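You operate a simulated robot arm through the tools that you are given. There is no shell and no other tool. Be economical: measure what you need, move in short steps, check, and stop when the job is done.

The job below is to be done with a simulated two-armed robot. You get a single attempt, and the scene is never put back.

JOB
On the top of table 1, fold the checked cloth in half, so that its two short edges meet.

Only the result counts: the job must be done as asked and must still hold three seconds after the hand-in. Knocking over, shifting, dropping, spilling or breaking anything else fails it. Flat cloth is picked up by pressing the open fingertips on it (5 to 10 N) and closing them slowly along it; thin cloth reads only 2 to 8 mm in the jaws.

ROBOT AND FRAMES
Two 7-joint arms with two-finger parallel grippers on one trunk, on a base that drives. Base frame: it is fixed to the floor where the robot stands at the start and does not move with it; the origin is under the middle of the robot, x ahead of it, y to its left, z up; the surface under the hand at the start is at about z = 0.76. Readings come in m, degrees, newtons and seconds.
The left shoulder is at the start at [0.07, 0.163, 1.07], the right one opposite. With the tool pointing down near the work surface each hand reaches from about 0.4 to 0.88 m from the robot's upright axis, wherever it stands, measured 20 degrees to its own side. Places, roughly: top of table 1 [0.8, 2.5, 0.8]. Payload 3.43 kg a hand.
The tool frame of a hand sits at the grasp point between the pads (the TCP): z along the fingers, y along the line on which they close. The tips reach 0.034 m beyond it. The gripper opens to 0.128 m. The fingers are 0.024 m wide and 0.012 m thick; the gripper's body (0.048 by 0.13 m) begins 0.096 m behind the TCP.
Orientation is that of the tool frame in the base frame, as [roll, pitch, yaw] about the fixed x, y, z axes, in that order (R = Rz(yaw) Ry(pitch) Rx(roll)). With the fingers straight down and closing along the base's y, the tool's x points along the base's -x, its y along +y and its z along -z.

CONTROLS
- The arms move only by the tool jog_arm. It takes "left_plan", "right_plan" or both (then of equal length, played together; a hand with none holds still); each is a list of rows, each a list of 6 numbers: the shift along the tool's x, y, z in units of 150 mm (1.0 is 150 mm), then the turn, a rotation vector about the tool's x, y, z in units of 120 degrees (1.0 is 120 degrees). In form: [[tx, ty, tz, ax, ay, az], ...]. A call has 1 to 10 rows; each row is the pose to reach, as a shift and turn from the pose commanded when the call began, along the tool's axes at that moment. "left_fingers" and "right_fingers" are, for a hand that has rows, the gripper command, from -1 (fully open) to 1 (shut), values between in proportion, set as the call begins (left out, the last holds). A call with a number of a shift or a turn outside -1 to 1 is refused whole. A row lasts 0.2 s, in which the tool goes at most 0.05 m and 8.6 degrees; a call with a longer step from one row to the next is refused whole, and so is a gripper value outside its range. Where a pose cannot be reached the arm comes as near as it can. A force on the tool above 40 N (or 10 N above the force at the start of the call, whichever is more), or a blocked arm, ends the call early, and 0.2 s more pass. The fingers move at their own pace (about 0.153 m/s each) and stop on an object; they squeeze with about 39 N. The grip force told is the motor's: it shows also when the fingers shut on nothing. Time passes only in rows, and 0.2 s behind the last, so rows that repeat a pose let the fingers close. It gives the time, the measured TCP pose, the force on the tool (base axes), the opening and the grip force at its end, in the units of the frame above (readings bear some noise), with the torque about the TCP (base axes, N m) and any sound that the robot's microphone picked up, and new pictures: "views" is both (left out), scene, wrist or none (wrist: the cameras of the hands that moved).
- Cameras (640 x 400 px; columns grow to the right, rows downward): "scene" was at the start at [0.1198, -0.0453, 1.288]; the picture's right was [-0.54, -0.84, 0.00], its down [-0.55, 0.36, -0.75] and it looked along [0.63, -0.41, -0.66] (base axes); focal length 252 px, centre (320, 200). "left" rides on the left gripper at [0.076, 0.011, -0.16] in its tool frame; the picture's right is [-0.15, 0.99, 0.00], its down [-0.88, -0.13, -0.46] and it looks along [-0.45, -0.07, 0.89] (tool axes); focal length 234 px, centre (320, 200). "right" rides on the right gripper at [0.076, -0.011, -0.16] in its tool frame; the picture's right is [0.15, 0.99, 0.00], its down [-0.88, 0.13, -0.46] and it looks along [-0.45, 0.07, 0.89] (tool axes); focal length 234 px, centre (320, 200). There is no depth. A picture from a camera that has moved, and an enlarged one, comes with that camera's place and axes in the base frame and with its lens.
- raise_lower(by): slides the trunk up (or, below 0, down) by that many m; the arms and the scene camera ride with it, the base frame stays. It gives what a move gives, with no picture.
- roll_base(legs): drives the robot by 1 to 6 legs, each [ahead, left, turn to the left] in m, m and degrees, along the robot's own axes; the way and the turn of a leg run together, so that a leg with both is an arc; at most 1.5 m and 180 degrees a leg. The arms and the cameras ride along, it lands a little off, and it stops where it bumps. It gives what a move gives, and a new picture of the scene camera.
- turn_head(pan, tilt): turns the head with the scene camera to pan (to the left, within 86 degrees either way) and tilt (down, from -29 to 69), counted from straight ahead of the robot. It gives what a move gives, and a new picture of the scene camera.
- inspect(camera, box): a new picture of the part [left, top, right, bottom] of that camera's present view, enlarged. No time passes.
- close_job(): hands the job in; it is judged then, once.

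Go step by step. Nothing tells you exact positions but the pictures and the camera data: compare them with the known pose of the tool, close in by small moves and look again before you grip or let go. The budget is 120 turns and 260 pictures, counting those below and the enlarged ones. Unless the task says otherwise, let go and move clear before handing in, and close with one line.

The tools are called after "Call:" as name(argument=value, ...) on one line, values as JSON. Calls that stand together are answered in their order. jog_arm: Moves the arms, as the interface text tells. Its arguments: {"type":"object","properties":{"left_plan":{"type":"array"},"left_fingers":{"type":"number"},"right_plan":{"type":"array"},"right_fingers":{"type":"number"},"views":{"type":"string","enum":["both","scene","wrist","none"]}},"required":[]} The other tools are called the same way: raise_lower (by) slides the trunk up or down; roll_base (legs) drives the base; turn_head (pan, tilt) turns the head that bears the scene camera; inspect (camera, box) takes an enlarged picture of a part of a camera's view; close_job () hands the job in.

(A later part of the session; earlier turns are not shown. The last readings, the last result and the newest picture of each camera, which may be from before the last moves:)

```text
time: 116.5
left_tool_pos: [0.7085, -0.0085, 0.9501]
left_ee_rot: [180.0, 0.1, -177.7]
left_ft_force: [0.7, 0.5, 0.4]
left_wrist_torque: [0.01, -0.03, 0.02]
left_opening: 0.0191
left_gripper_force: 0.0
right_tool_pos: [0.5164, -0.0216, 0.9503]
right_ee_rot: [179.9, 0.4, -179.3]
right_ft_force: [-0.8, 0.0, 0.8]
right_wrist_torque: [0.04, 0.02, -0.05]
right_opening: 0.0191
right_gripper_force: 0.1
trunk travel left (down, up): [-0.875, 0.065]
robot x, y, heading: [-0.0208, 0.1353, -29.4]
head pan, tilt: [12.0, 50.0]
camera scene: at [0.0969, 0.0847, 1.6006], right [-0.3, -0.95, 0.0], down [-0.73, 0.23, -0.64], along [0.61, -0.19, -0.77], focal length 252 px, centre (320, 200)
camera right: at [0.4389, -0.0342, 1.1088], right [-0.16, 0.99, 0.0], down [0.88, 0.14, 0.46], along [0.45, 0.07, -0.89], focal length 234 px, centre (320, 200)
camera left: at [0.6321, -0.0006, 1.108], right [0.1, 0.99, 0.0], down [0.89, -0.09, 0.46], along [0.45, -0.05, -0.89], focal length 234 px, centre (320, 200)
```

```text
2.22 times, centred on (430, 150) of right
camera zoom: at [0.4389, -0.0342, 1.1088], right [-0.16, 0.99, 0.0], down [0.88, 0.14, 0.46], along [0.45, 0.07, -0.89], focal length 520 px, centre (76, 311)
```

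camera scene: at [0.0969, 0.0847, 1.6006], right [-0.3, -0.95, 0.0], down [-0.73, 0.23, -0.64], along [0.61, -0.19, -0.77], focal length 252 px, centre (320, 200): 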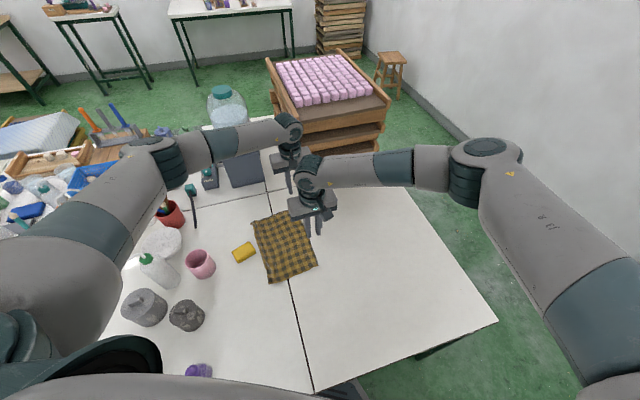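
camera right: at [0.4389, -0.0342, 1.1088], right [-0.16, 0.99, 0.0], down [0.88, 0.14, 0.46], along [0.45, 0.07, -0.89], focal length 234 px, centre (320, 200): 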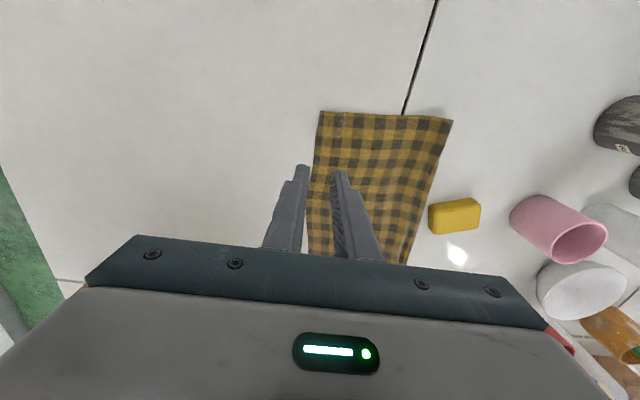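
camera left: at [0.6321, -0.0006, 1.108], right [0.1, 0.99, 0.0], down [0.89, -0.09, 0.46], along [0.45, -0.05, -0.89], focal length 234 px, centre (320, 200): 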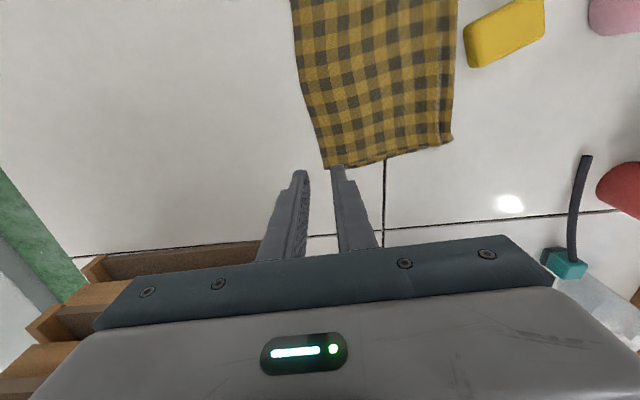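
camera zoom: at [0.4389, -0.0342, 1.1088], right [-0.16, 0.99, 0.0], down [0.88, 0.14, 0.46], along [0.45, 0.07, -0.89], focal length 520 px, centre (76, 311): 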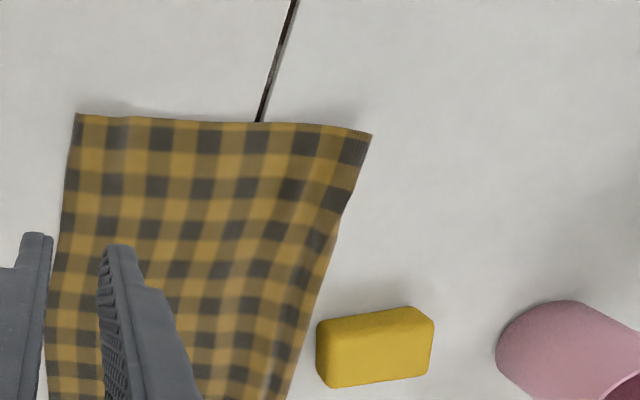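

This looks like a clean half fold: top layer 0.19 m wide at both ends, half the cloth's length. I'll move the left hand out of the way and check the far corner and near edge closely.

Call:
jog_arm(left_plan=[[-0.1, -0.3, 0, 0, 0, 0], [-0.1, -0.55, 0, 0, 0, 0]], right_plan=[[0.1, -0.3, 0, 0, 0, 0], [0.3, -0.55, 0, 0, 0, 0]], views="none")

Call:
inspect(camera="left", box=[360, 100, 540, 200])

Call:
inspect(camera="right", box=[340, 90, 480, 260])

Call:
inspect(camera="scene", box=[290, 250, 330, 285])

```text
time: 117.1
left_tool_pos: [0.724, -0.0932, 0.9512]
left_ee_rot: [179.6, 0.1, -177.6]
left_ft_force: [-0.1, -0.7, -0.3]
left_wrist_torque: [0.04, -0.04, 0.01]
left_opening: 0.0191
left_gripper_force: 0.0
right_tool_pos: [0.4708, -0.1092, 0.9513]
right_ee_rot: [179.8, 0.4, -179.1]
right_ft_force: [0.2, -0.7, 0.2]
right_wrist_torque: [0.02, -0.02, 0.01]
right_opening: 0.019
right_gripper_force: 0.1
trunk travel left (down, up): [-0.875, 0.065]
robot x, y, heading: [-0.0197, 0.1336, -29.5]
head pan, tilt: [12.0, 50.0]
```

```text
3.56 times, centred on (450, 150) of left
camera zoom: at [0.6472, -0.085, 1.1085], right [0.1, 0.99, 0.0], down [0.88, -0.1, 0.46], along [0.46, -0.04, -0.89], focal length 833 px, centre (-142, 378)
```

zoom: 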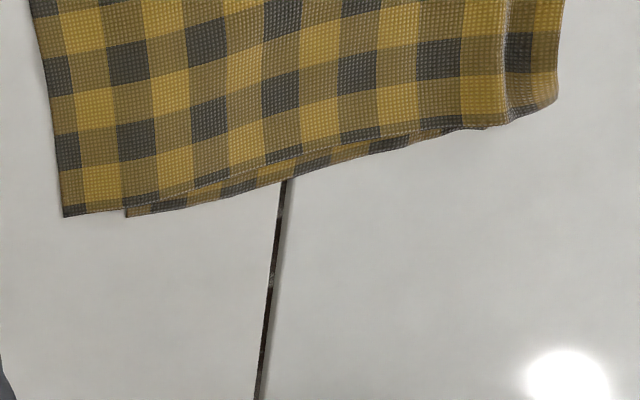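

```text
2.35 times, centred on (410, 175) of right
camera zoom: at [0.3937, -0.1211, 1.1086], right [-0.16, 0.99, 0.0], down [0.88, 0.14, 0.46], along [0.46, 0.08, -0.89], focal length 551 px, centre (108, 259)
```

zoom: 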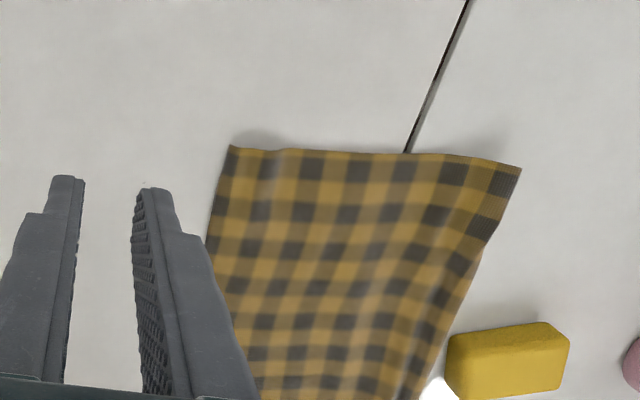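

```text
11.43 times, centred on (310, 268) of scene
camera zoom: at [0.0943, 0.081, 1.6006], right [-0.3, -0.95, -0.01], down [-0.73, 0.23, -0.64], along [0.61, -0.19, -0.77], focal length 2886 px, centre (434, -571)
```

zoom: 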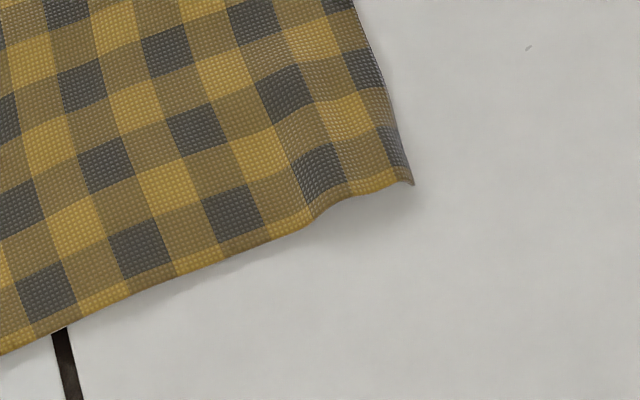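

At the far corner the bottom edge is about 2.7 cm short of the top edge. The top overhang rests on bare table, so I'll press lightly on just that overhang with closed fingertips and slide the top edge back +y about 2 cm on both sides.

Call:
jog_arm(left_plan=[[0, 0.15, 0, 0, 0, 0], [0, 0.3, 0, 0, 0, 0], [0, 0.45, 0.1, 0, 0, 0], [0, 0.555, 0.3, 0, 0, 0], [0, 0.555, 0.55, 0, 0, 0], [0, 0.555, 0.8, 0, 0, 0], [0, 0.555, 0.95, 0, 0, 0], [0, 0.555, 1.0, 0, 0, 0]], right_plan=[[-0.08, 0.15, 0, 0, 0, 0], [-0.16, 0.3, 0, 0, 0, 0], [-0.228, 0.45, 0.1, 0, 0, 0], [-0.228, 0.548, 0.3, 0, 0, 0], [-0.228, 0.548, 0.55, 0, 0, 0], [-0.228, 0.548, 0.8, 0, 0, 0], [-0.228, 0.548, 0.95, 0, 0, 0], [-0.228, 0.548, 1.0, 0, 0, 0]], left_fingers=1.0, right_fingers=1.0, views="wrist")

```text
time: 118.9
left_tool_pos: [0.7241, -0.0042, 0.8001]
left_ee_rot: [-180.0, 0.0, -177.6]
left_ft_force: [0.0, 0.2, 0.3]
left_wrist_torque: [0.01, -0.02, 0.0]
left_opening: 0.0
left_gripper_force: 32.8
right_tool_pos: [0.5046, -0.0218, 0.7993]
right_ee_rot: [-179.8, 0.3, -179.3]
right_ft_force: [0.0, 0.9, 0.3]
right_wrist_torque: [0.02, 0.0, 0.02]
right_opening: 0.0001
right_gripper_force: 32.9
trunk travel left (down, up): [-0.875, 0.065]
robot x, y, heading: [-0.0185, 0.1351, -29.4]
head pan, tilt: [12.0, 50.0]
camera right: at [0.4277, -0.0332, 0.9589], right [-0.16, 0.99, 0.0], down [0.88, 0.14, 0.46], along [0.45, 0.07, -0.89], focal length 234 px, centre (320, 200)
camera left: at [0.6474, 0.0033, 0.9581], right [0.1, 0.99, 0.0], down [0.89, -0.09, 0.46], along [0.45, -0.05, -0.89], focal length 234 px, centre (320, 200)
```

right: 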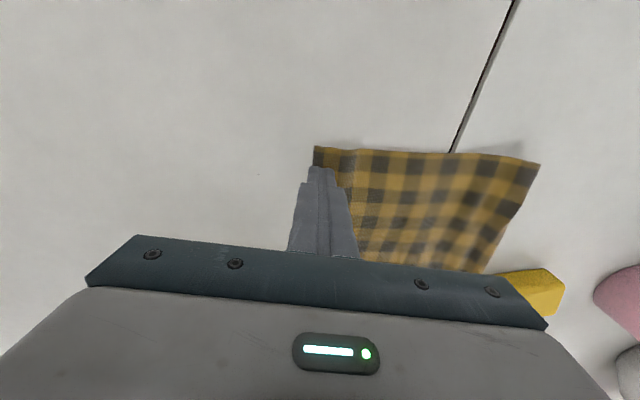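
left: 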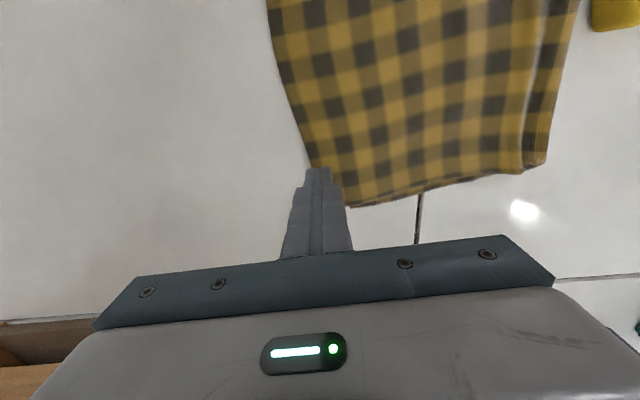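

Call:
jog_arm(left_plan=[[0, 0, 0.02, 0, 0, 0], [0, 0, 0.034, 0, 0, 0], [0, 0, 0.036, 0, 0, 0], [0, 0.035, 0.036, 0, 0, 0], [0, 0.07, 0.036, 0, 0, 0], [0, 0.105, 0.036, 0, 0, 0], [0, 0.14, 0.036, 0, 0, 0], [0, 0.14, 0, 0, 0, 0], [0, 0.14, -0.2, 0, 0, 0]], right_plan=[[0, 0, 0.02, 0, 0, 0], [0, 0, 0.032, 0, 0, 0], [0, 0, 0.034, 0, 0, 0], [0, 0.035, 0.034, 0, 0, 0], [0, 0.07, 0.034, 0, 0, 0], [0, 0.105, 0.034, 0, 0, 0], [0, 0.14, 0.034, 0, 0, 0], [0, 0.14, 0, 0, 0, 0], [0, 0.14, -0.2, 0, 0, 0]], views="none")

Call:
jog_arm(left_plan=[[0, 0, -0.3, 0, 0, 0], [0, -0.2, -0.6, 0, 0, 0], [0, -0.45, -0.8, 0, 0, 0], [0, -0.7, -0.8, 0, 0, 0]], right_plan=[[0, 0, -0.3, 0, 0, 0], [0, -0.2, -0.6, 0, 0, 0], [0.1, -0.45, -0.8, 0, 0, 0], [0.3, -0.7, -0.8, 0, 0, 0]], views="none")

Call:
inspect(camera="left", box=[340, 90, 560, 210])

Call:
inspect(camera="scene", box=[240, 190, 340, 290])

Call:
inspect(camera="right", box=[340, 90, 540, 260])

```text
time: 120.9
left_tool_pos: [0.7213, 0.0172, 0.8297]
left_ee_rot: [-179.9, 0.1, -177.6]
left_ft_force: [-0.3, -0.3, 0.0]
left_wrist_torque: [-0.04, -0.02, -0.04]
left_opening: 0.0
left_gripper_force: 33.6
right_tool_pos: [0.5018, -0.0005, 0.829]
right_ee_rot: [-179.8, 0.3, -179.3]
right_ft_force: [0.0, 0.3, -0.6]
right_wrist_torque: [-0.01, 0.0, -0.03]
right_opening: 0.0
right_gripper_force: 32.7
trunk travel left (down, up): [-0.875, 0.065]
robot x, y, heading: [-0.0219, 0.1351, -29.3]
head pan, tilt: [12.0, 50.0]
```

```text
refused: row 2 steps farther than a row can; nothing moved
```

```text
2.91 times, centred on (450, 150) of left
camera zoom: at [0.6446, 0.0252, 0.9889], right [0.1, 0.99, 0.0], down [0.88, -0.09, 0.46], along [0.45, -0.05, -0.89], focal length 681 px, centre (-58, 346)
```

zoom: 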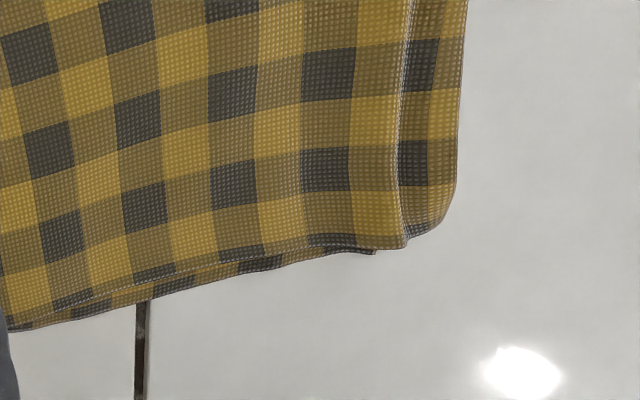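

```text
4.00 times, centred on (290, 240) of scene
camera zoom: at [0.0957, 0.0887, 1.6006], right [-0.3, -0.95, 0.0], down [-0.73, 0.23, -0.64], along [0.61, -0.19, -0.77], focal length 1010 px, centre (440, 40)
```

zoom: 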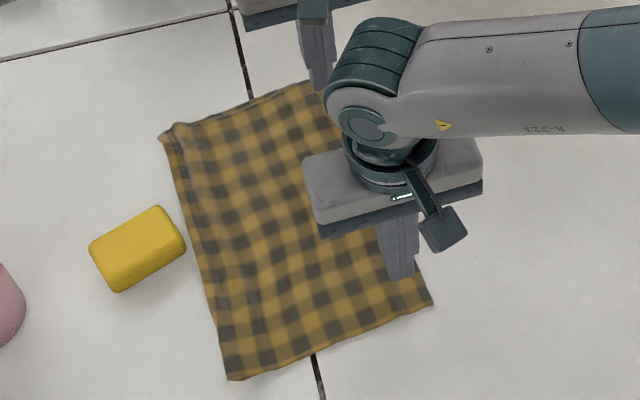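

```text
2.35 times, centred on (440, 175) of right
camera zoom: at [0.4257, -0.0126, 0.9889], right [-0.16, 0.99, 0.0], down [0.88, 0.14, 0.46], along [0.45, 0.07, -0.89], focal length 551 px, centre (38, 259)
```

zoom: 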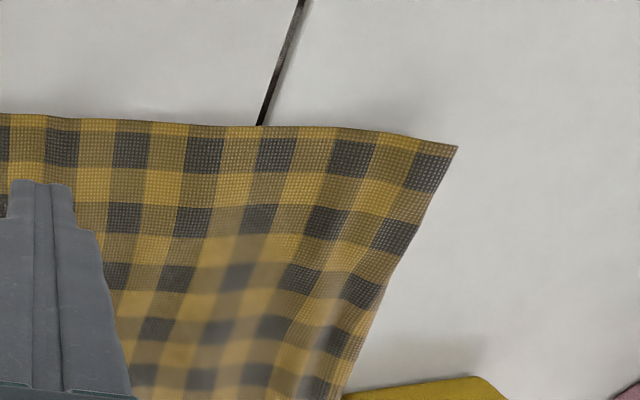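

Call:
jog_arm(left_plan=[[0, 0, -0.25, 0, 0, 0], [0, -0.15, -0.5, 0, 0, 0], [0, -0.35, -0.7, 0, 0, 0], [0, -0.55, -0.8, 0, 0, 0], [0, -0.75, -0.8, 0, 0, 0]], right_plan=[[0, 0, -0.25, 0, 0, 0], [0, -0.15, -0.5, 0, 0, 0], [0.1, -0.35, -0.7, 0, 0, 0], [0.2, -0.55, -0.8, 0, 0, 0], [0.3, -0.75, -0.8, 0, 0, 0]], views="none")

Call:
inspect(camera="left", box=[360, 100, 560, 210])

Call:
inspect(camera="scene", box=[240, 190, 340, 290])

Call:
inspect(camera="right", box=[350, 90, 550, 230])

```text
time: 122.1
left_tool_pos: [0.7249, -0.0985, 0.9493]
left_ee_rot: [179.7, 0.1, -177.6]
left_ft_force: [0.0, 0.5, 0.1]
left_wrist_torque: [0.04, 0.02, -0.02]
left_opening: 0.0
left_gripper_force: 32.8
right_tool_pos: [0.4605, -0.1161, 0.9512]
right_ee_rot: [179.8, 0.4, -179.2]
right_ft_force: [-0.8, 0.3, 0.3]
right_wrist_torque: [0.02, -0.02, -0.04]
right_opening: 0.0
right_gripper_force: 33.4
trunk travel left (down, up): [-0.875, 0.065]
robot x, y, heading: [-0.0219, 0.1351, -29.3]
head pan, tilt: [12.0, 50.0]
```

```text
3.20 times, centred on (460, 155) of left
camera zoom: at [0.6477, -0.091, 1.1078], right [0.1, 0.99, 0.0], down [0.88, -0.09, 0.46], along [0.45, -0.04, -0.89], focal length 749 px, centre (-128, 344)
```

zoom: 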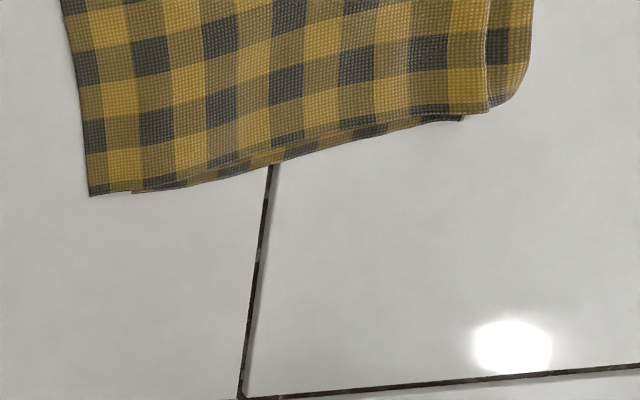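

```text
4.00 times, centred on (290, 240) of scene
camera zoom: at [0.0958, 0.0839, 1.6006], right [-0.3, -0.95, 0.0], down [-0.73, 0.23, -0.64], along [0.61, -0.19, -0.77], focal length 1010 px, centre (440, 40)
```

zoom: 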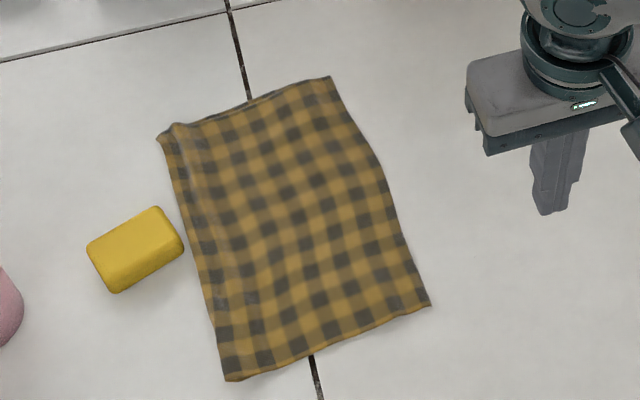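

```text
2.86 times, centred on (450, 160) of right
camera zoom: at [0.3844, -0.1283, 1.1096], right [-0.16, 0.99, 0.0], down [0.88, 0.14, 0.46], along [0.46, 0.07, -0.89], focal length 669 px, centre (-51, 314)
```

zoom: 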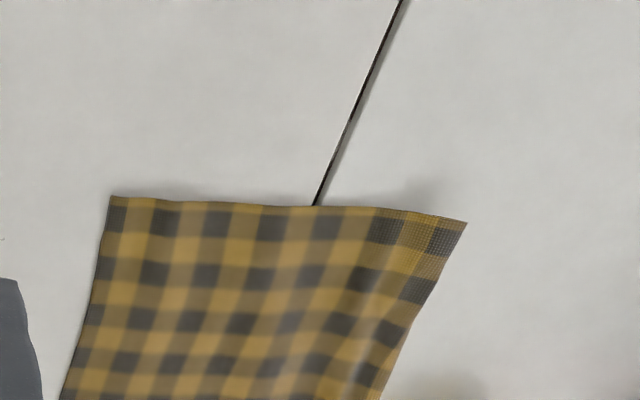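

Far offset shrank to about 2 cm, and the bottom layer runs parallel to the top, so the near side is about the same. One more pair of short strokes on the overhang, pressing a bit more on the right.

Call:
jog_arm(left_plan=[[0, 0.15, 0, 0, 0, 0], [0, 0.3, 0, 0, 0, 0], [0, 0.45, 0.1, 0, 0, 0], [0, 0.6, 0.3, 0, 0, 0], [0, 0.637, 0.55, 0, 0, 0], [0, 0.637, 0.8, 0, 0, 0], [0, 0.637, 0.95, 0, 0, 0], [0, 0.637, 0.995, 0, 0, 0]], right_plan=[[-0.08, 0.15, 0, 0, 0, 0], [-0.16, 0.3, 0, 0, 0, 0], [-0.24, 0.45, 0.1, 0, 0, 0], [-0.297, 0.6, 0.3, 0, 0, 0], [-0.297, 0.617, 0.55, 0, 0, 0], [-0.297, 0.617, 0.8, 0, 0, 0], [-0.297, 0.617, 0.95, 0, 0, 0], [-0.297, 0.617, 1.0, 0, 0, 0]], views="none")

Call:
jog_arm(left_plan=[[0, 0, 0.02, 0, 0, 0], [0, 0, 0.036, 0, 0, 0], [0, 0, 0.036, 0, 0, 0]], right_plan=[[0, 0, 0.025, 0, 0, 0], [0, 0, 0.05, 0, 0, 0], [0, 0, 0.052, 0, 0, 0]], views="wrist")

```text
time: 123.9
left_tool_pos: [0.7234, -0.0009, 0.8019]
left_ee_rot: [179.9, 0.1, -177.6]
left_ft_force: [0.0, -0.3, -0.9]
left_wrist_torque: [-0.01, 0.01, -0.01]
left_opening: 0.0003
left_gripper_force: 33.6
right_tool_pos: [0.5056, -0.0207, 0.7997]
right_ee_rot: [-179.9, 0.3, -179.2]
right_ft_force: [-0.1, -0.7, -0.2]
right_wrist_torque: [-0.01, -0.03, 0.0]
right_opening: 0.0
right_gripper_force: 32.5
trunk travel left (down, up): [-0.875, 0.065]
robot x, y, heading: [-0.02, 0.1338, -29.0]
head pan, tilt: [12.0, 50.0]
```

```text
time: 124.7
left_tool_pos: [0.7231, -0.0002, 0.7978]
left_ee_rot: [-179.9, 0.1, -177.6]
left_ft_force: [-1.3, -0.5, 0.6]
left_wrist_torque: [0.02, 0.02, 0.0]
left_opening: 0.0
left_gripper_force: 33.2
right_tool_pos: [0.5048, -0.0201, 0.7946]
right_ee_rot: [-180.0, 0.6, -179.3]
right_ft_force: [1.1, -1.7, 29.1]
right_wrist_torque: [0.18, 0.06, 0.01]
right_opening: 0.0
right_gripper_force: 33.0
trunk travel left (down, up): [-0.875, 0.065]
robot x, y, heading: [-0.0191, 0.1345, -29.3]
head pan, tilt: [12.0, 50.0]
camera right: at [0.4277, -0.0314, 0.9539], right [-0.16, 0.99, 0.0], down [0.87, 0.14, 0.46], along [0.46, 0.07, -0.89], focal length 234 px, centre (320, 200)
camera left: at [0.6458, 0.008, 0.9558], right [0.1, 0.99, 0.0], down [0.88, -0.09, 0.46], along [0.46, -0.05, -0.89], focal length 234 px, centre (320, 200)
```

right: 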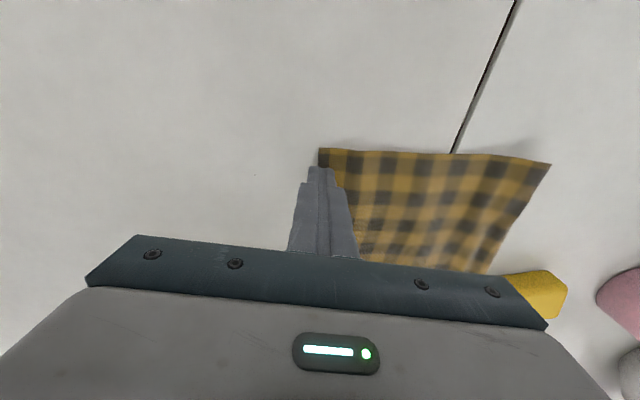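
left: 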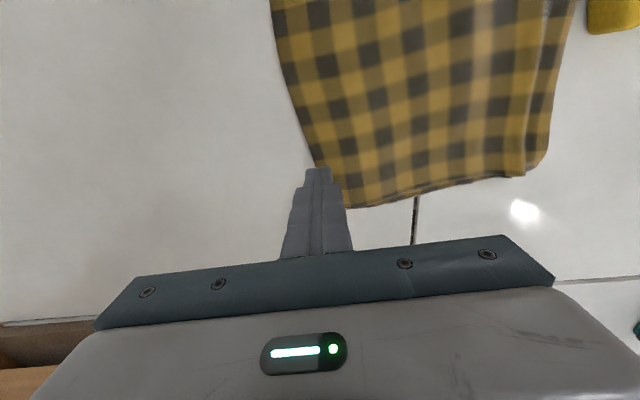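

Call:
jog_arm(left_plan=[[0, 0, 0.014, 0, 0, 0], [0, 0, 0.016, 0, 0, 0], [0, 0.03, 0.016, 0, 0, 0], [0, 0.06, 0.016, 0, 0, 0], [0, 0.1, 0.016, 0, 0, 0], [0, 0.1, 0.0, 0, 0, 0], [0, 0.1, -0.15, 0, 0, 0], [0, 0.0, -0.4, 0, 0, 0]], right_plan=[[0, 0, -0.014, 0, 0, 0], [0, 0, -0.014, 0, 0, 0], [0, 0.04, -0.014, 0, 0, 0], [0, 0.08, -0.014, 0, 0, 0], [0, 0.12, -0.014, 0, 0, 0], [0, 0.12, -0.05, 0, 0, 0], [0, 0.12, -0.2, 0, 0, 0], [0, 0.0, -0.4, 0, 0, 0]], views="none")

Call:
jog_arm(left_plan=[[0, -0.15, -0.2, 0, 0, 0], [0, -0.35, -0.4, 0, 0, 0], [0, -0.55, -0.6, 0, 0, 0], [0, -0.65, -0.6, 0, 0, 0]], right_plan=[[0, -0.15, -0.2, 0, 0, 0], [0.1, -0.35, -0.4, 0, 0, 0], [0.2, -0.55, -0.6, 0, 0, 0], [0.3, -0.65, -0.6, 0, 0, 0]], views="none")

Call:
inspect(camera="left", box=[360, 100, 560, 210])

Call:
inspect(camera="scene", box=[240, 190, 340, 290])

Call:
inspect(camera="right", box=[350, 90, 550, 230])

```text
time: 126.5
left_tool_pos: [0.7238, -0.001, 0.8546]
left_ee_rot: [180.0, 0.2, -177.5]
left_ft_force: [-0.3, -0.7, 1.3]
left_wrist_torque: [-0.01, -0.05, -0.04]
left_opening: 0.0
left_gripper_force: 32.9
right_tool_pos: [0.5035, -0.0204, 0.8508]
right_ee_rot: [180.0, 0.3, -179.3]
right_ft_force: [-0.2, -0.6, 0.8]
right_wrist_torque: [0.01, -0.02, 0.02]
right_opening: 0.0
right_gripper_force: 33.4
trunk travel left (down, up): [-0.875, 0.065]
robot x, y, heading: [-0.0175, 0.133, -29.2]
head pan, tilt: [12.0, 50.0]
```

```text
time: 127.5
left_tool_pos: [0.7287, -0.0986, 0.9467]
left_ee_rot: [180.0, -0.1, -177.4]
left_ft_force: [-0.4, 0.6, 0.4]
left_wrist_torque: [0.04, -0.03, -0.01]
left_opening: 0.0
left_gripper_force: 32.5
right_tool_pos: [0.4598, -0.1199, 0.9447]
right_ee_rot: [180.0, 0.3, -179.2]
right_ft_force: [0.7, -0.1, -0.5]
right_wrist_torque: [0.04, 0.01, 0.02]
right_opening: 0.0
right_gripper_force: 32.6
trunk travel left (down, up): [-0.875, 0.065]
robot x, y, heading: [-0.0204, 0.1346, -29.4]
head pan, tilt: [12.0, 50.0]
```

```text
3.20 times, centred on (460, 155) of left
camera zoom: at [0.6511, -0.0905, 1.1044], right [0.1, 0.99, 0.0], down [0.89, -0.09, 0.46], along [0.45, -0.05, -0.89], focal length 749 px, centre (-128, 344)
```

zoom: 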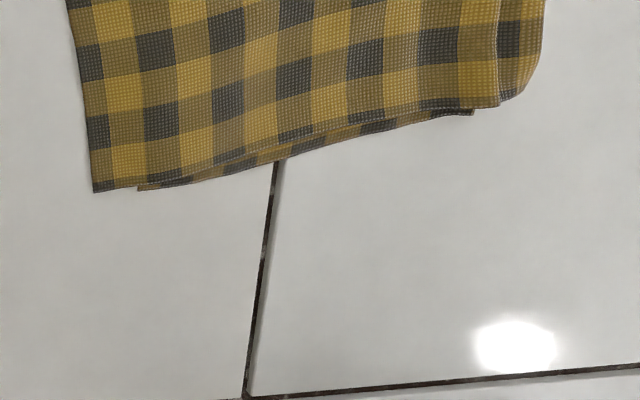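

```text
4.00 times, centred on (290, 240) of scene
camera zoom: at [0.0968, 0.0871, 1.6006], right [-0.3, -0.95, 0.0], down [-0.73, 0.23, -0.64], along [0.61, -0.19, -0.77], focal length 1010 px, centre (440, 40)
```

zoom: 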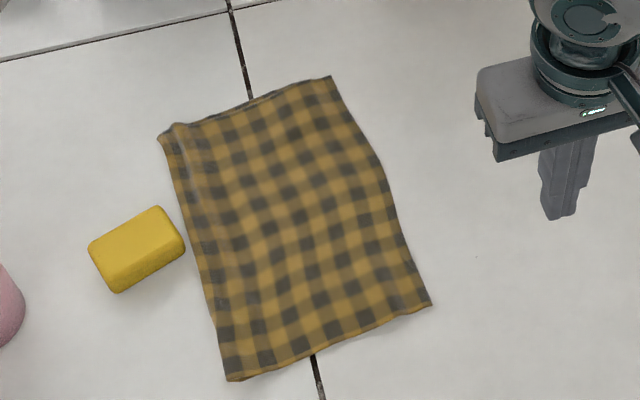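

```text
2.86 times, centred on (450, 160) of right
camera zoom: at [0.3832, -0.1327, 1.1023], right [-0.16, 0.99, 0.0], down [0.88, 0.14, 0.46], along [0.45, 0.07, -0.89], focal length 669 px, centre (-51, 314)
```

zoom: 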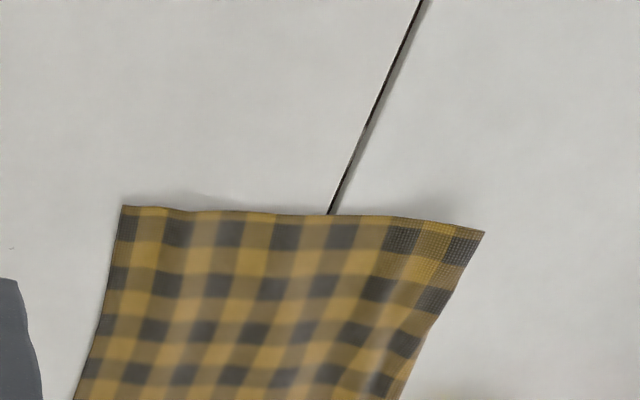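

The strokes no longer gain. I'll instead pinch the overhanging top edge itself (outer finger just off the cloth, inner finger on the overhang) and carry it 2 cm +y.

Call:
jog_arm(left_plan=[[0.01, 0.15, 0, 0, 0, -0.03], [0.017, 0.3, 0, 0, 0, -0.03], [0.017, 0.45, 0.1, 0, 0, -0.03], [0.017, 0.6, 0.3, 0, 0, -0.03], [0.017, 0.612, 0.55, 0, 0, -0.03], [0.017, 0.612, 0.8, 0, 0, -0.03], [0.017, 0.612, 0.93, 0, 0, -0.03], [0.017, 0.612, 0.978, 0, 0, -0.03]], right_plan=[[-0.08, 0.15, 0, 0, 0, -0.04], [-0.16, 0.3, 0, 0, 0, -0.04], [-0.24, 0.45, 0.1, 0, 0, -0.04], [-0.323, 0.6, 0.3, 0, 0, -0.04], [-0.323, 0.621, 0.55, 0, 0, -0.04], [-0.323, 0.621, 0.8, 0, 0, -0.04], [-0.323, 0.621, 0.92, 0, 0, -0.04], [-0.323, 0.621, 0.965, 0, 0, -0.04]], left_fingers=0.656, right_fingers=0.656, views="wrist")

Call:
inspect(camera="right", box=[260, 110, 420, 210])

Call:
inspect(camera="left", box=[260, 120, 420, 220])

```text
time: 129.3
left_tool_pos: [0.7214, -0.0056, 0.7989]
left_ee_rot: [180.0, 0.1, -174.0]
left_ft_force: [0.3, -0.3, 0.7]
left_wrist_torque: [0.02, 0.01, 0.01]
left_opening: 0.022
left_gripper_force: 0.2
right_tool_pos: [0.5085, -0.025, 0.7967]
right_ee_rot: [180.0, 0.3, -174.5]
right_ft_force: [-0.3, 0.9, 0.7]
right_wrist_torque: [0.02, 0.02, 0.0]
right_opening: 0.0221
right_gripper_force: 0.8
trunk travel left (down, up): [-0.875, 0.065]
robot x, y, heading: [-0.0166, 0.1354, -29.3]
head pan, tilt: [12.0, 50.0]
camera right: at [0.4331, -0.0429, 0.9552], right [-0.24, 0.97, 0.0], down [0.86, 0.22, 0.46], along [0.45, 0.11, -0.89], focal length 234 px, centre (320, 200)
camera left: at [0.6446, -0.0024, 0.9571], right [0.04, 1.0, 0.0], down [0.89, -0.04, 0.46], along [0.46, -0.02, -0.89], focal length 234 px, centre (320, 200)
```

right: 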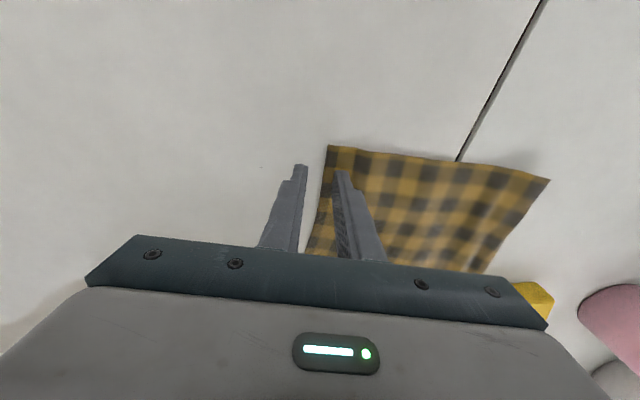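
left: 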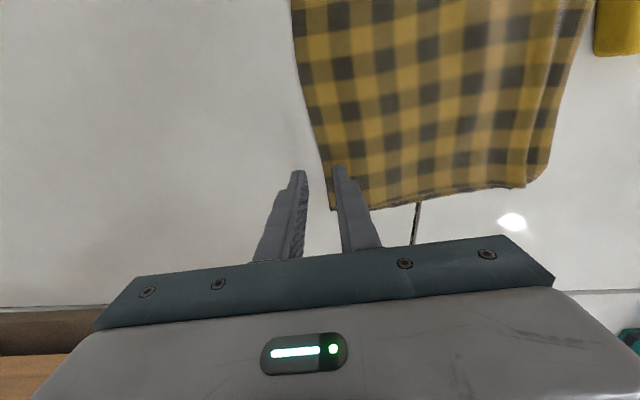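

```text
4.00 times, centred on (340, 160) of right
camera zoom: at [0.4331, -0.0429, 0.9552], right [-0.24, 0.97, 0.0], down [0.86, 0.22, 0.46], along [0.45, 0.11, -0.89], focal length 937 px, centre (240, 360)
```

zoom: 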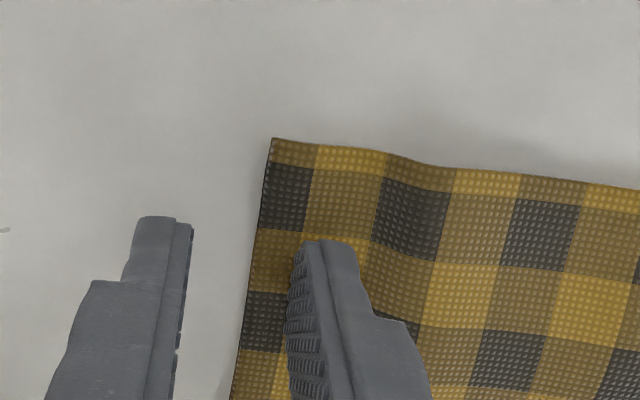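

```text
4.00 times, centred on (340, 170) of left
camera zoom: at [0.6446, -0.0024, 0.9571], right [0.04, 1.0, 0.0], down [0.89, -0.04, 0.46], along [0.46, -0.02, -0.89], focal length 937 px, centre (240, 320)
```

zoom: 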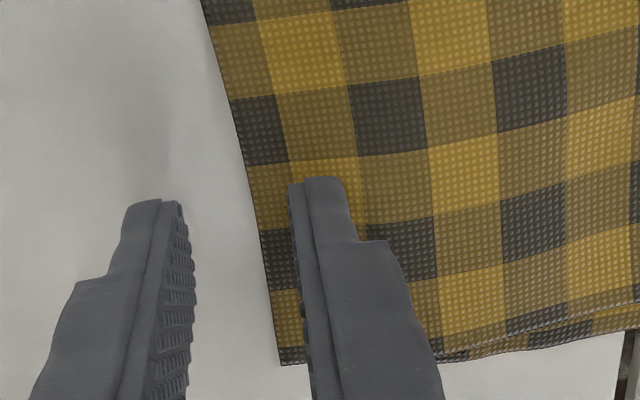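

The edge lies right between the fingers of both hands. Press lightly and close.

Call:
jog_arm(left_plan=[[0, 0, 0.012, 0, 0, 0], [0, 0, 0.024, 0, 0, 0]], right_plan=[[0, 0, 0.006, 0, 0, 0], [0, 0, 0.012, 0, 0, 0]], views="none")

Call:
jog_arm(left_plan=[[0, 0, 0, 0, 0, 0]], right_plan=[[0, 0, 0, 0, 0, 0]], left_fingers=0.78, right_fingers=0.78, views="none")

Call:
jog_arm(left_plan=[[0, 0, 0, 0, 0, 0]], right_plan=[[0, 0, 0, 0, 0, 0]], left_fingers=0.9, right_fingers=0.9, views="none")

Call:
jog_arm(left_plan=[[0, 0, 0, 0, 0, 0], [0, 0, 0, 0, 0, 0]], right_plan=[[0, 0, 0, 0, 0, 0], [0, 0, 0, 0, 0, 0]], left_fingers=1.0, right_fingers=1.0, views="wrist")

```text
time: 129.9
left_tool_pos: [0.7205, -0.0064, 0.7961]
left_ee_rot: [179.9, 0.2, -174.0]
left_ft_force: [0.1, 0.2, -0.2]
left_wrist_torque: [0.02, -0.01, 0.01]
left_opening: 0.0221
left_gripper_force: 0.0
right_tool_pos: [0.5074, -0.0243, 0.7954]
right_ee_rot: [-179.9, 0.4, -174.3]
right_ft_force: [-0.1, 0.2, 9.3]
right_wrist_torque: [0.18, 0.05, -0.01]
right_opening: 0.0221
right_gripper_force: 0.6
trunk travel left (down, up): [-0.875, 0.065]
robot x, y, heading: [-0.0206, 0.1342, -29.4]
head pan, tilt: [12.0, 50.0]
```

```text
time: 130.3
left_tool_pos: [0.7198, -0.006, 0.7975]
left_ee_rot: [179.9, 0.1, -173.9]
left_ft_force: [-0.5, 0.2, 0.0]
left_wrist_torque: [0.0, 0.0, -0.02]
left_opening: 0.014
left_gripper_force: 0.0
right_tool_pos: [0.5075, -0.0231, 0.7967]
right_ee_rot: [-179.8, 0.4, -174.4]
right_ft_force: [1.3, 1.5, 11.1]
right_wrist_torque: [0.29, 0.0, -0.02]
right_opening: 0.0153
right_gripper_force: 0.9
trunk travel left (down, up): [-0.875, 0.065]
robot x, y, heading: [-0.0178, 0.1343, -29.1]
head pan, tilt: [12.0, 50.0]
```

```text
time: 130.7
left_tool_pos: [0.7195, -0.0062, 0.7963]
left_ee_rot: [180.0, 0.1, -174.1]
left_ft_force: [-0.1, 1.0, 0.5]
left_wrist_torque: [-0.01, 0.03, -0.01]
left_opening: 0.0067
left_gripper_force: 0.1
right_tool_pos: [0.5077, -0.0258, 0.796]
right_ee_rot: [-179.8, 0.4, -174.5]
right_ft_force: [1.1, -3.2, 15.0]
right_wrist_torque: [0.06, 0.05, 0.01]
right_opening: 0.005
right_gripper_force: 0.1
trunk travel left (down, up): [-0.875, 0.065]
robot x, y, heading: [-0.0199, 0.1333, -29.3]
head pan, tilt: [12.0, 50.0]
```

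```text
time: 131.3
left_tool_pos: [0.7204, -0.007, 0.7962]
left_ee_rot: [-180.0, 0.1, -173.9]
left_ft_force: [-0.1, 0.1, 0.0]
left_wrist_torque: [0.01, -0.02, -0.01]
left_opening: 0.0003
left_gripper_force: 33.0
right_tool_pos: [0.5082, -0.0242, 0.796]
right_ee_rot: [-179.9, 0.5, -174.4]
right_ft_force: [1.3, -0.1, 15.0]
right_wrist_torque: [0.11, 0.04, 0.02]
right_opening: 0.0001
right_gripper_force: 33.0
trunk travel left (down, up): [-0.875, 0.065]
robot x, y, heading: [-0.0236, 0.1377, -29.3]
head pan, tilt: [12.0, 50.0]
camera right: at [0.4323, -0.0423, 0.9546], right [-0.24, 0.97, 0.0], down [0.86, 0.22, 0.46], along [0.45, 0.11, -0.89], focal length 234 px, centre (320, 200)
camera left: at [0.6432, -0.0027, 0.9544], right [0.04, 1.0, 0.0], down [0.89, -0.04, 0.46], along [0.46, -0.02, -0.89], focal length 234 px, centre (320, 200)
```

right: 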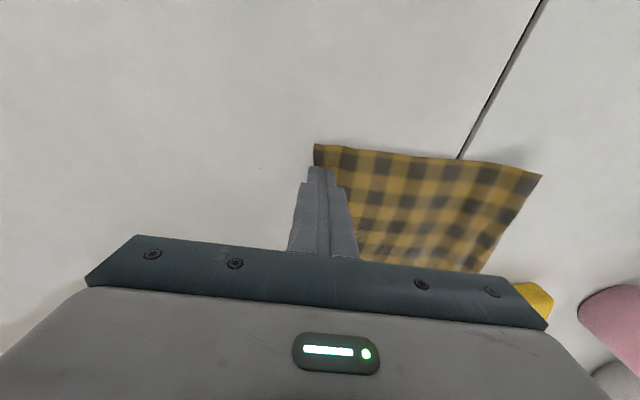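
left: 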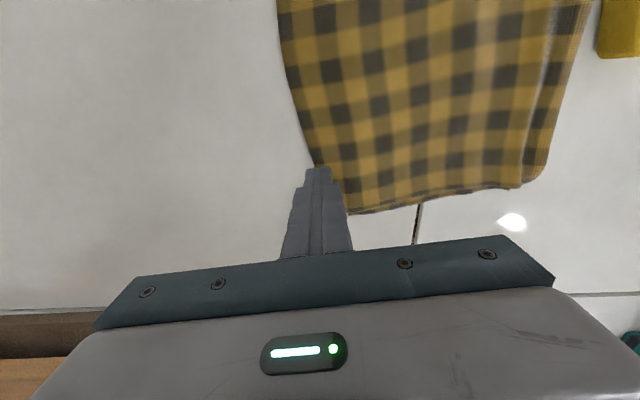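

The pinch slipped (shut at about 0) and pulled the edge slightly outward. The fingers now sit pressed on the overhang, so I'll drag the edge back +y directly with firmer pressure (about 10 N), stopping before the bottom layer.

Call:
jog_arm(left_plan=[[0, 0, 0.01, 0, 0, 0], [0, 0, 0.016, 0, 0, 0], [0, 0, 0.018, 0, 0, 0]], right_plan=[[0, 0, -0.002, 0, 0, 0], [0, 0, -0.003, 0, 0, 0], [0, 0, -0.003, 0, 0, 0]], views="none")

```text
time: 132.1
left_tool_pos: [0.7195, -0.0065, 0.7954]
left_ee_rot: [-179.8, 0.2, -174.1]
left_ft_force: [-2.5, 3.0, 17.8]
left_wrist_torque: [0.17, 0.12, -0.05]
left_opening: 0.0
left_gripper_force: 33.1
right_tool_pos: [0.5062, -0.0243, 0.7961]
right_ee_rot: [-179.8, 0.3, -174.4]
right_ft_force: [0.2, -0.5, 1.6]
right_wrist_torque: [0.01, -0.09, -0.02]
right_opening: 0.0001
right_gripper_force: 33.2
trunk travel left (down, up): [-0.875, 0.065]
robot x, y, heading: [-0.02, 0.134, -29.2]
head pan, tilt: [12.0, 50.0]
```

Call:
jog_arm(left_plan=[[0, 0, -0.002, 0, 0, 0], [-0.003, 0.03, -0.002, 0, 0, 0], [-0.006, 0.06, -0.002, 0, 0, 0], [-0.01, 0.09, -0.002, 0, 0, 0], [-0.014, 0.133, -0.002, 0, 0, 0]], right_plan=[[0, 0, 0.009, 0, 0, 0], [-0.003, 0.03, 0.009, 0, 0, 0], [-0.006, 0.06, 0.009, 0, 0, 0], [-0.01, 0.09, 0.009, 0, 0, 0], [-0.014, 0.133, 0.009, 0, 0, 0]], views="none")

Call:
jog_arm(left_plan=[[0, 0, -0.2, 0, 0, 0], [0, -0.05, -0.45, 0, 0, 0], [0, -0.25, -0.65, 0, 0, 0], [0, -0.5, -0.8, 0, 0, 0], [0, -0.75, -0.95, 0, 0, 0]], right_plan=[[0, 0, -0.2, 0, 0, 0], [0, -0.05, -0.45, 0, 0, 0], [0.1, -0.25, -0.65, 0, 0, 0], [0.2, -0.5, -0.8, 0, 0, 0], [0.3, -0.75, -0.95, 0, 0, 0]], views="none")

Call:
inspect(camera="left", box=[340, 80, 560, 210])

Call:
inspect(camera="scene", box=[240, 190, 340, 290])

Call:
inspect(camera="right", box=[350, 90, 550, 230])

```text
time: 133.3
left_tool_pos: [0.7209, 0.0121, 0.7952]
left_ee_rot: [-179.7, 0.1, -174.0]
left_ft_force: [-0.1, -5.6, 19.1]
left_wrist_torque: [-0.16, 0.01, 0.02]
left_opening: 0.0
left_gripper_force: 33.2
right_tool_pos: [0.5067, -0.0064, 0.796]
right_ee_rot: [-180.0, 0.4, -174.4]
right_ft_force: [0.3, -0.5, 0.8]
right_wrist_torque: [-0.03, 0.01, 0.02]
right_opening: 0.0
right_gripper_force: 33.5
trunk travel left (down, up): [-0.875, 0.065]
robot x, y, heading: [-0.0203, 0.1329, -29.0]
head pan, tilt: [12.0, 50.0]
```

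```text
time: 134.5
left_tool_pos: [0.7324, -0.1034, 0.9362]
left_ee_rot: [180.0, 0.1, -173.9]
left_ft_force: [0.2, -0.1, 0.1]
left_wrist_torque: [-0.02, -0.04, 0.0]
left_opening: 0.0
left_gripper_force: 32.5
right_tool_pos: [0.4728, -0.1236, 0.9368]
right_ee_rot: [-180.0, 0.4, -174.4]
right_ft_force: [-0.9, 0.1, 0.7]
right_wrist_torque: [0.07, -0.02, 0.02]
right_opening: 0.0
right_gripper_force: 32.7
trunk travel left (down, up): [-0.875, 0.065]
robot x, y, heading: [-0.0195, 0.1367, -29.3]
head pan, tilt: [12.0, 50.0]
```

```text
2.91 times, centred on (450, 145) of left
camera zoom: at [0.6553, -0.0998, 1.094], right [0.04, 1.0, 0.0], down [0.89, -0.04, 0.46], along [0.46, -0.02, -0.89], focal length 681 px, centre (-58, 360)
```

zoom: 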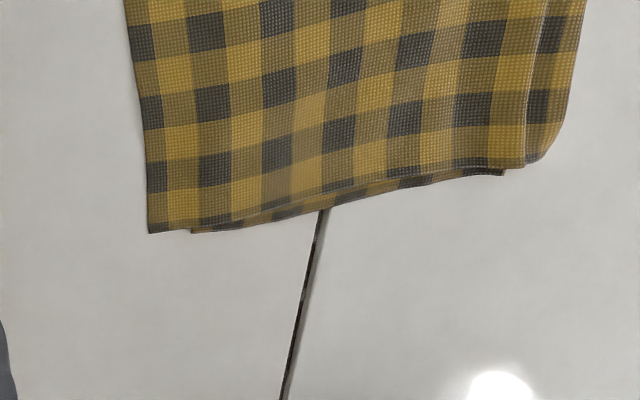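

```text
4.00 times, centred on (290, 240) of scene
camera zoom: at [0.0944, 0.0845, 1.6007], right [-0.3, -0.95, 0.0], down [-0.73, 0.23, -0.64], along [0.62, -0.19, -0.77], focal length 1010 px, centre (440, 40)
```

zoom: 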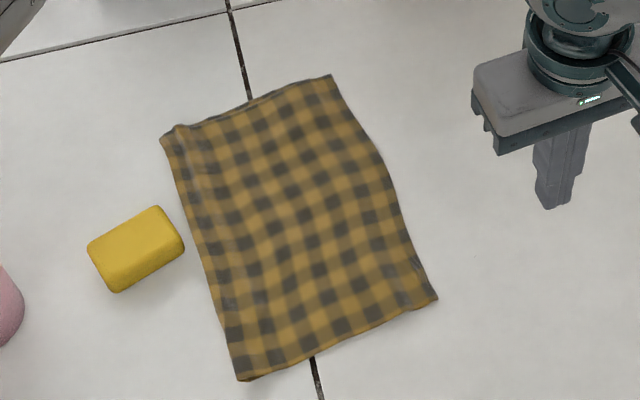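

```text
2.86 times, centred on (450, 160) of right
camera zoom: at [0.3973, -0.1428, 1.095], right [-0.24, 0.97, 0.0], down [0.86, 0.22, 0.46], along [0.45, 0.11, -0.89], focal length 669 px, centre (-51, 314)
```

zoom: 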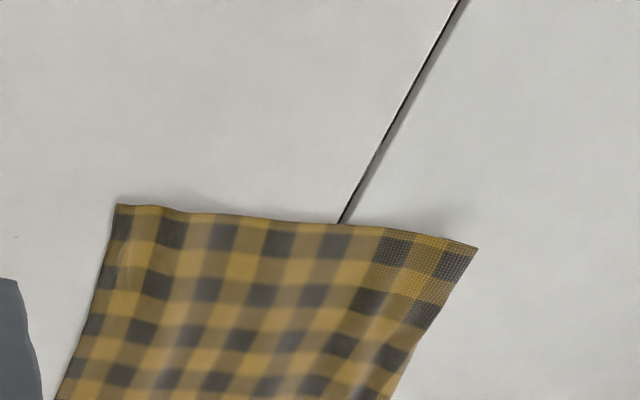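

The overhang stays about 2 cm because the layers move together. I'll do it properly: move the base +0.12 m so the left wrist can turn, turn both hands to close along the edge, pinch only the overhanging top layer, lift it off and set it down 2–2.5 cm further in.

Call:
roll_base(legs=[[-0.059, 0.105, 0]])

Call:
jog_arm(left_plan=[[0.01, -0.012, 0, 0, 0, 0.07], [0.02, -0.024, 0, 0, 0, 0.14], [0.03, -0.036, 0, 0, 0, 0.21], [0.04, -0.05, 0, 0, 0, 0.28], [0.05, -0.062, 0, 0, 0, 0.35], [0.06, -0.075, 0, 0, 0, 0.42], [0.07, -0.087, 0, 0, 0, 0.49], [0.08, -0.1, 0, 0, 0, 0.56], [0.09, -0.11, 0, 0, 0, 0.63], [0.093, -0.124, 0, 0, 0, 0.7]], right_plan=[[-0.03, -0.02, 0, 0, 0, 0.07], [-0.06, -0.04, 0, 0, 0, 0.14], [-0.09, -0.055, 0, 0, 0, 0.21], [-0.11, -0.07, 0, 0, 0, 0.28], [-0.14, -0.09, 0, 0, 0, 0.35], [-0.17, -0.11, 0, 0, 0, 0.42], [-0.2, -0.13, 0, 0, 0, 0.49], [-0.23, -0.15, 0, 0, 0, 0.56], [-0.255, -0.165, 0, 0, 0, 0.63], [-0.277, -0.181, 0, 0, 0, 0.7]], left_fingers=0.5, right_fingers=0.5, views="wrist")

```text
time: 135.7
left_tool_pos: [0.734, 0.0149, 0.935]
left_ee_rot: [179.9, 0.0, -174.1]
left_ft_force: [-0.2, 0.5, -0.5]
left_wrist_torque: [0.01, -0.03, -0.01]
left_opening: 0.0001
left_gripper_force: 33.1
right_tool_pos: [0.4731, -0.005, 0.9352]
right_ee_rot: [-179.9, 0.2, -174.6]
right_ft_force: [-0.7, -0.5, 0.1]
right_wrist_torque: [0.02, 0.01, 0.01]
right_opening: 0.0
right_gripper_force: 33.1
trunk travel left (down, up): [-0.875, 0.065]
robot x, y, heading: [-0.0195, 0.2581, -29.3]
head pan, tilt: [12.0, 50.0]
camera scene: at [0.0969, 0.205, 1.6006], right [-0.3, -0.95, 0.0], down [-0.73, 0.23, -0.64], along [0.61, -0.19, -0.77], focal length 252 px, centre (320, 200)
```

scene: 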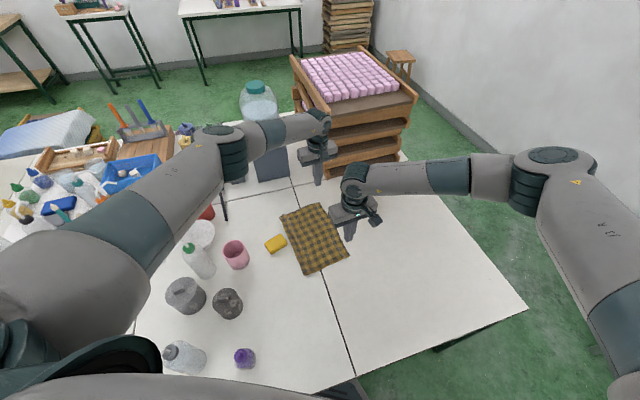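

```text
time: 137.9
left_tool_pos: [0.726, 0.0006, 0.935]
left_ee_rot: [180.0, 0.1, 127.1]
left_ft_force: [0.2, 0.2, 0.6]
left_wrist_torque: [-0.01, 0.01, 0.0]
left_opening: 0.0318
left_gripper_force: 0.1
left hand out of reach, approached as far as the arm can: row 8, 9, 10
right_tool_pos: [0.5174, -0.0277, 0.9361]
right_ee_rot: [179.6, 0.1, 101.3]
right_ft_force: [0.0, 0.2, 0.2]
right_wrist_torque: [-0.03, -0.02, 0.03]
right_opening: 0.0319
right_gripper_force: 0.1
trunk travel left (down, up): [-0.875, 0.065]
robot x, y, heading: [-0.0155, 0.2533, -29.3]
head pan, tilt: [12.0, 50.0]
camera right: at [0.4913, 0.0449, 1.0948], right [0.94, 0.34, 0.0], down [0.3, -0.84, 0.46], along [0.16, -0.43, -0.89], focal length 234 px, centre (320, 200)
camera left: at [0.6872, 0.069, 1.0934], right [0.88, 0.48, 0.0], down [0.43, -0.78, 0.46], along [0.22, -0.4, -0.89], focal length 234 px, centre (320, 200)
```

right: 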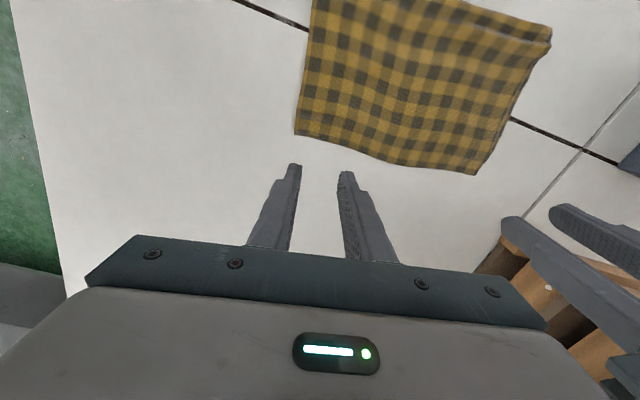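
left: 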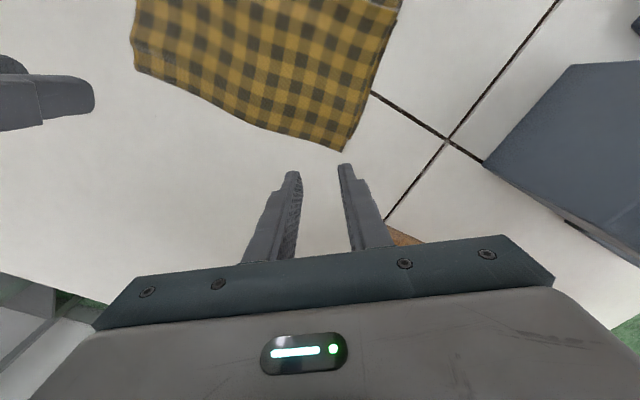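

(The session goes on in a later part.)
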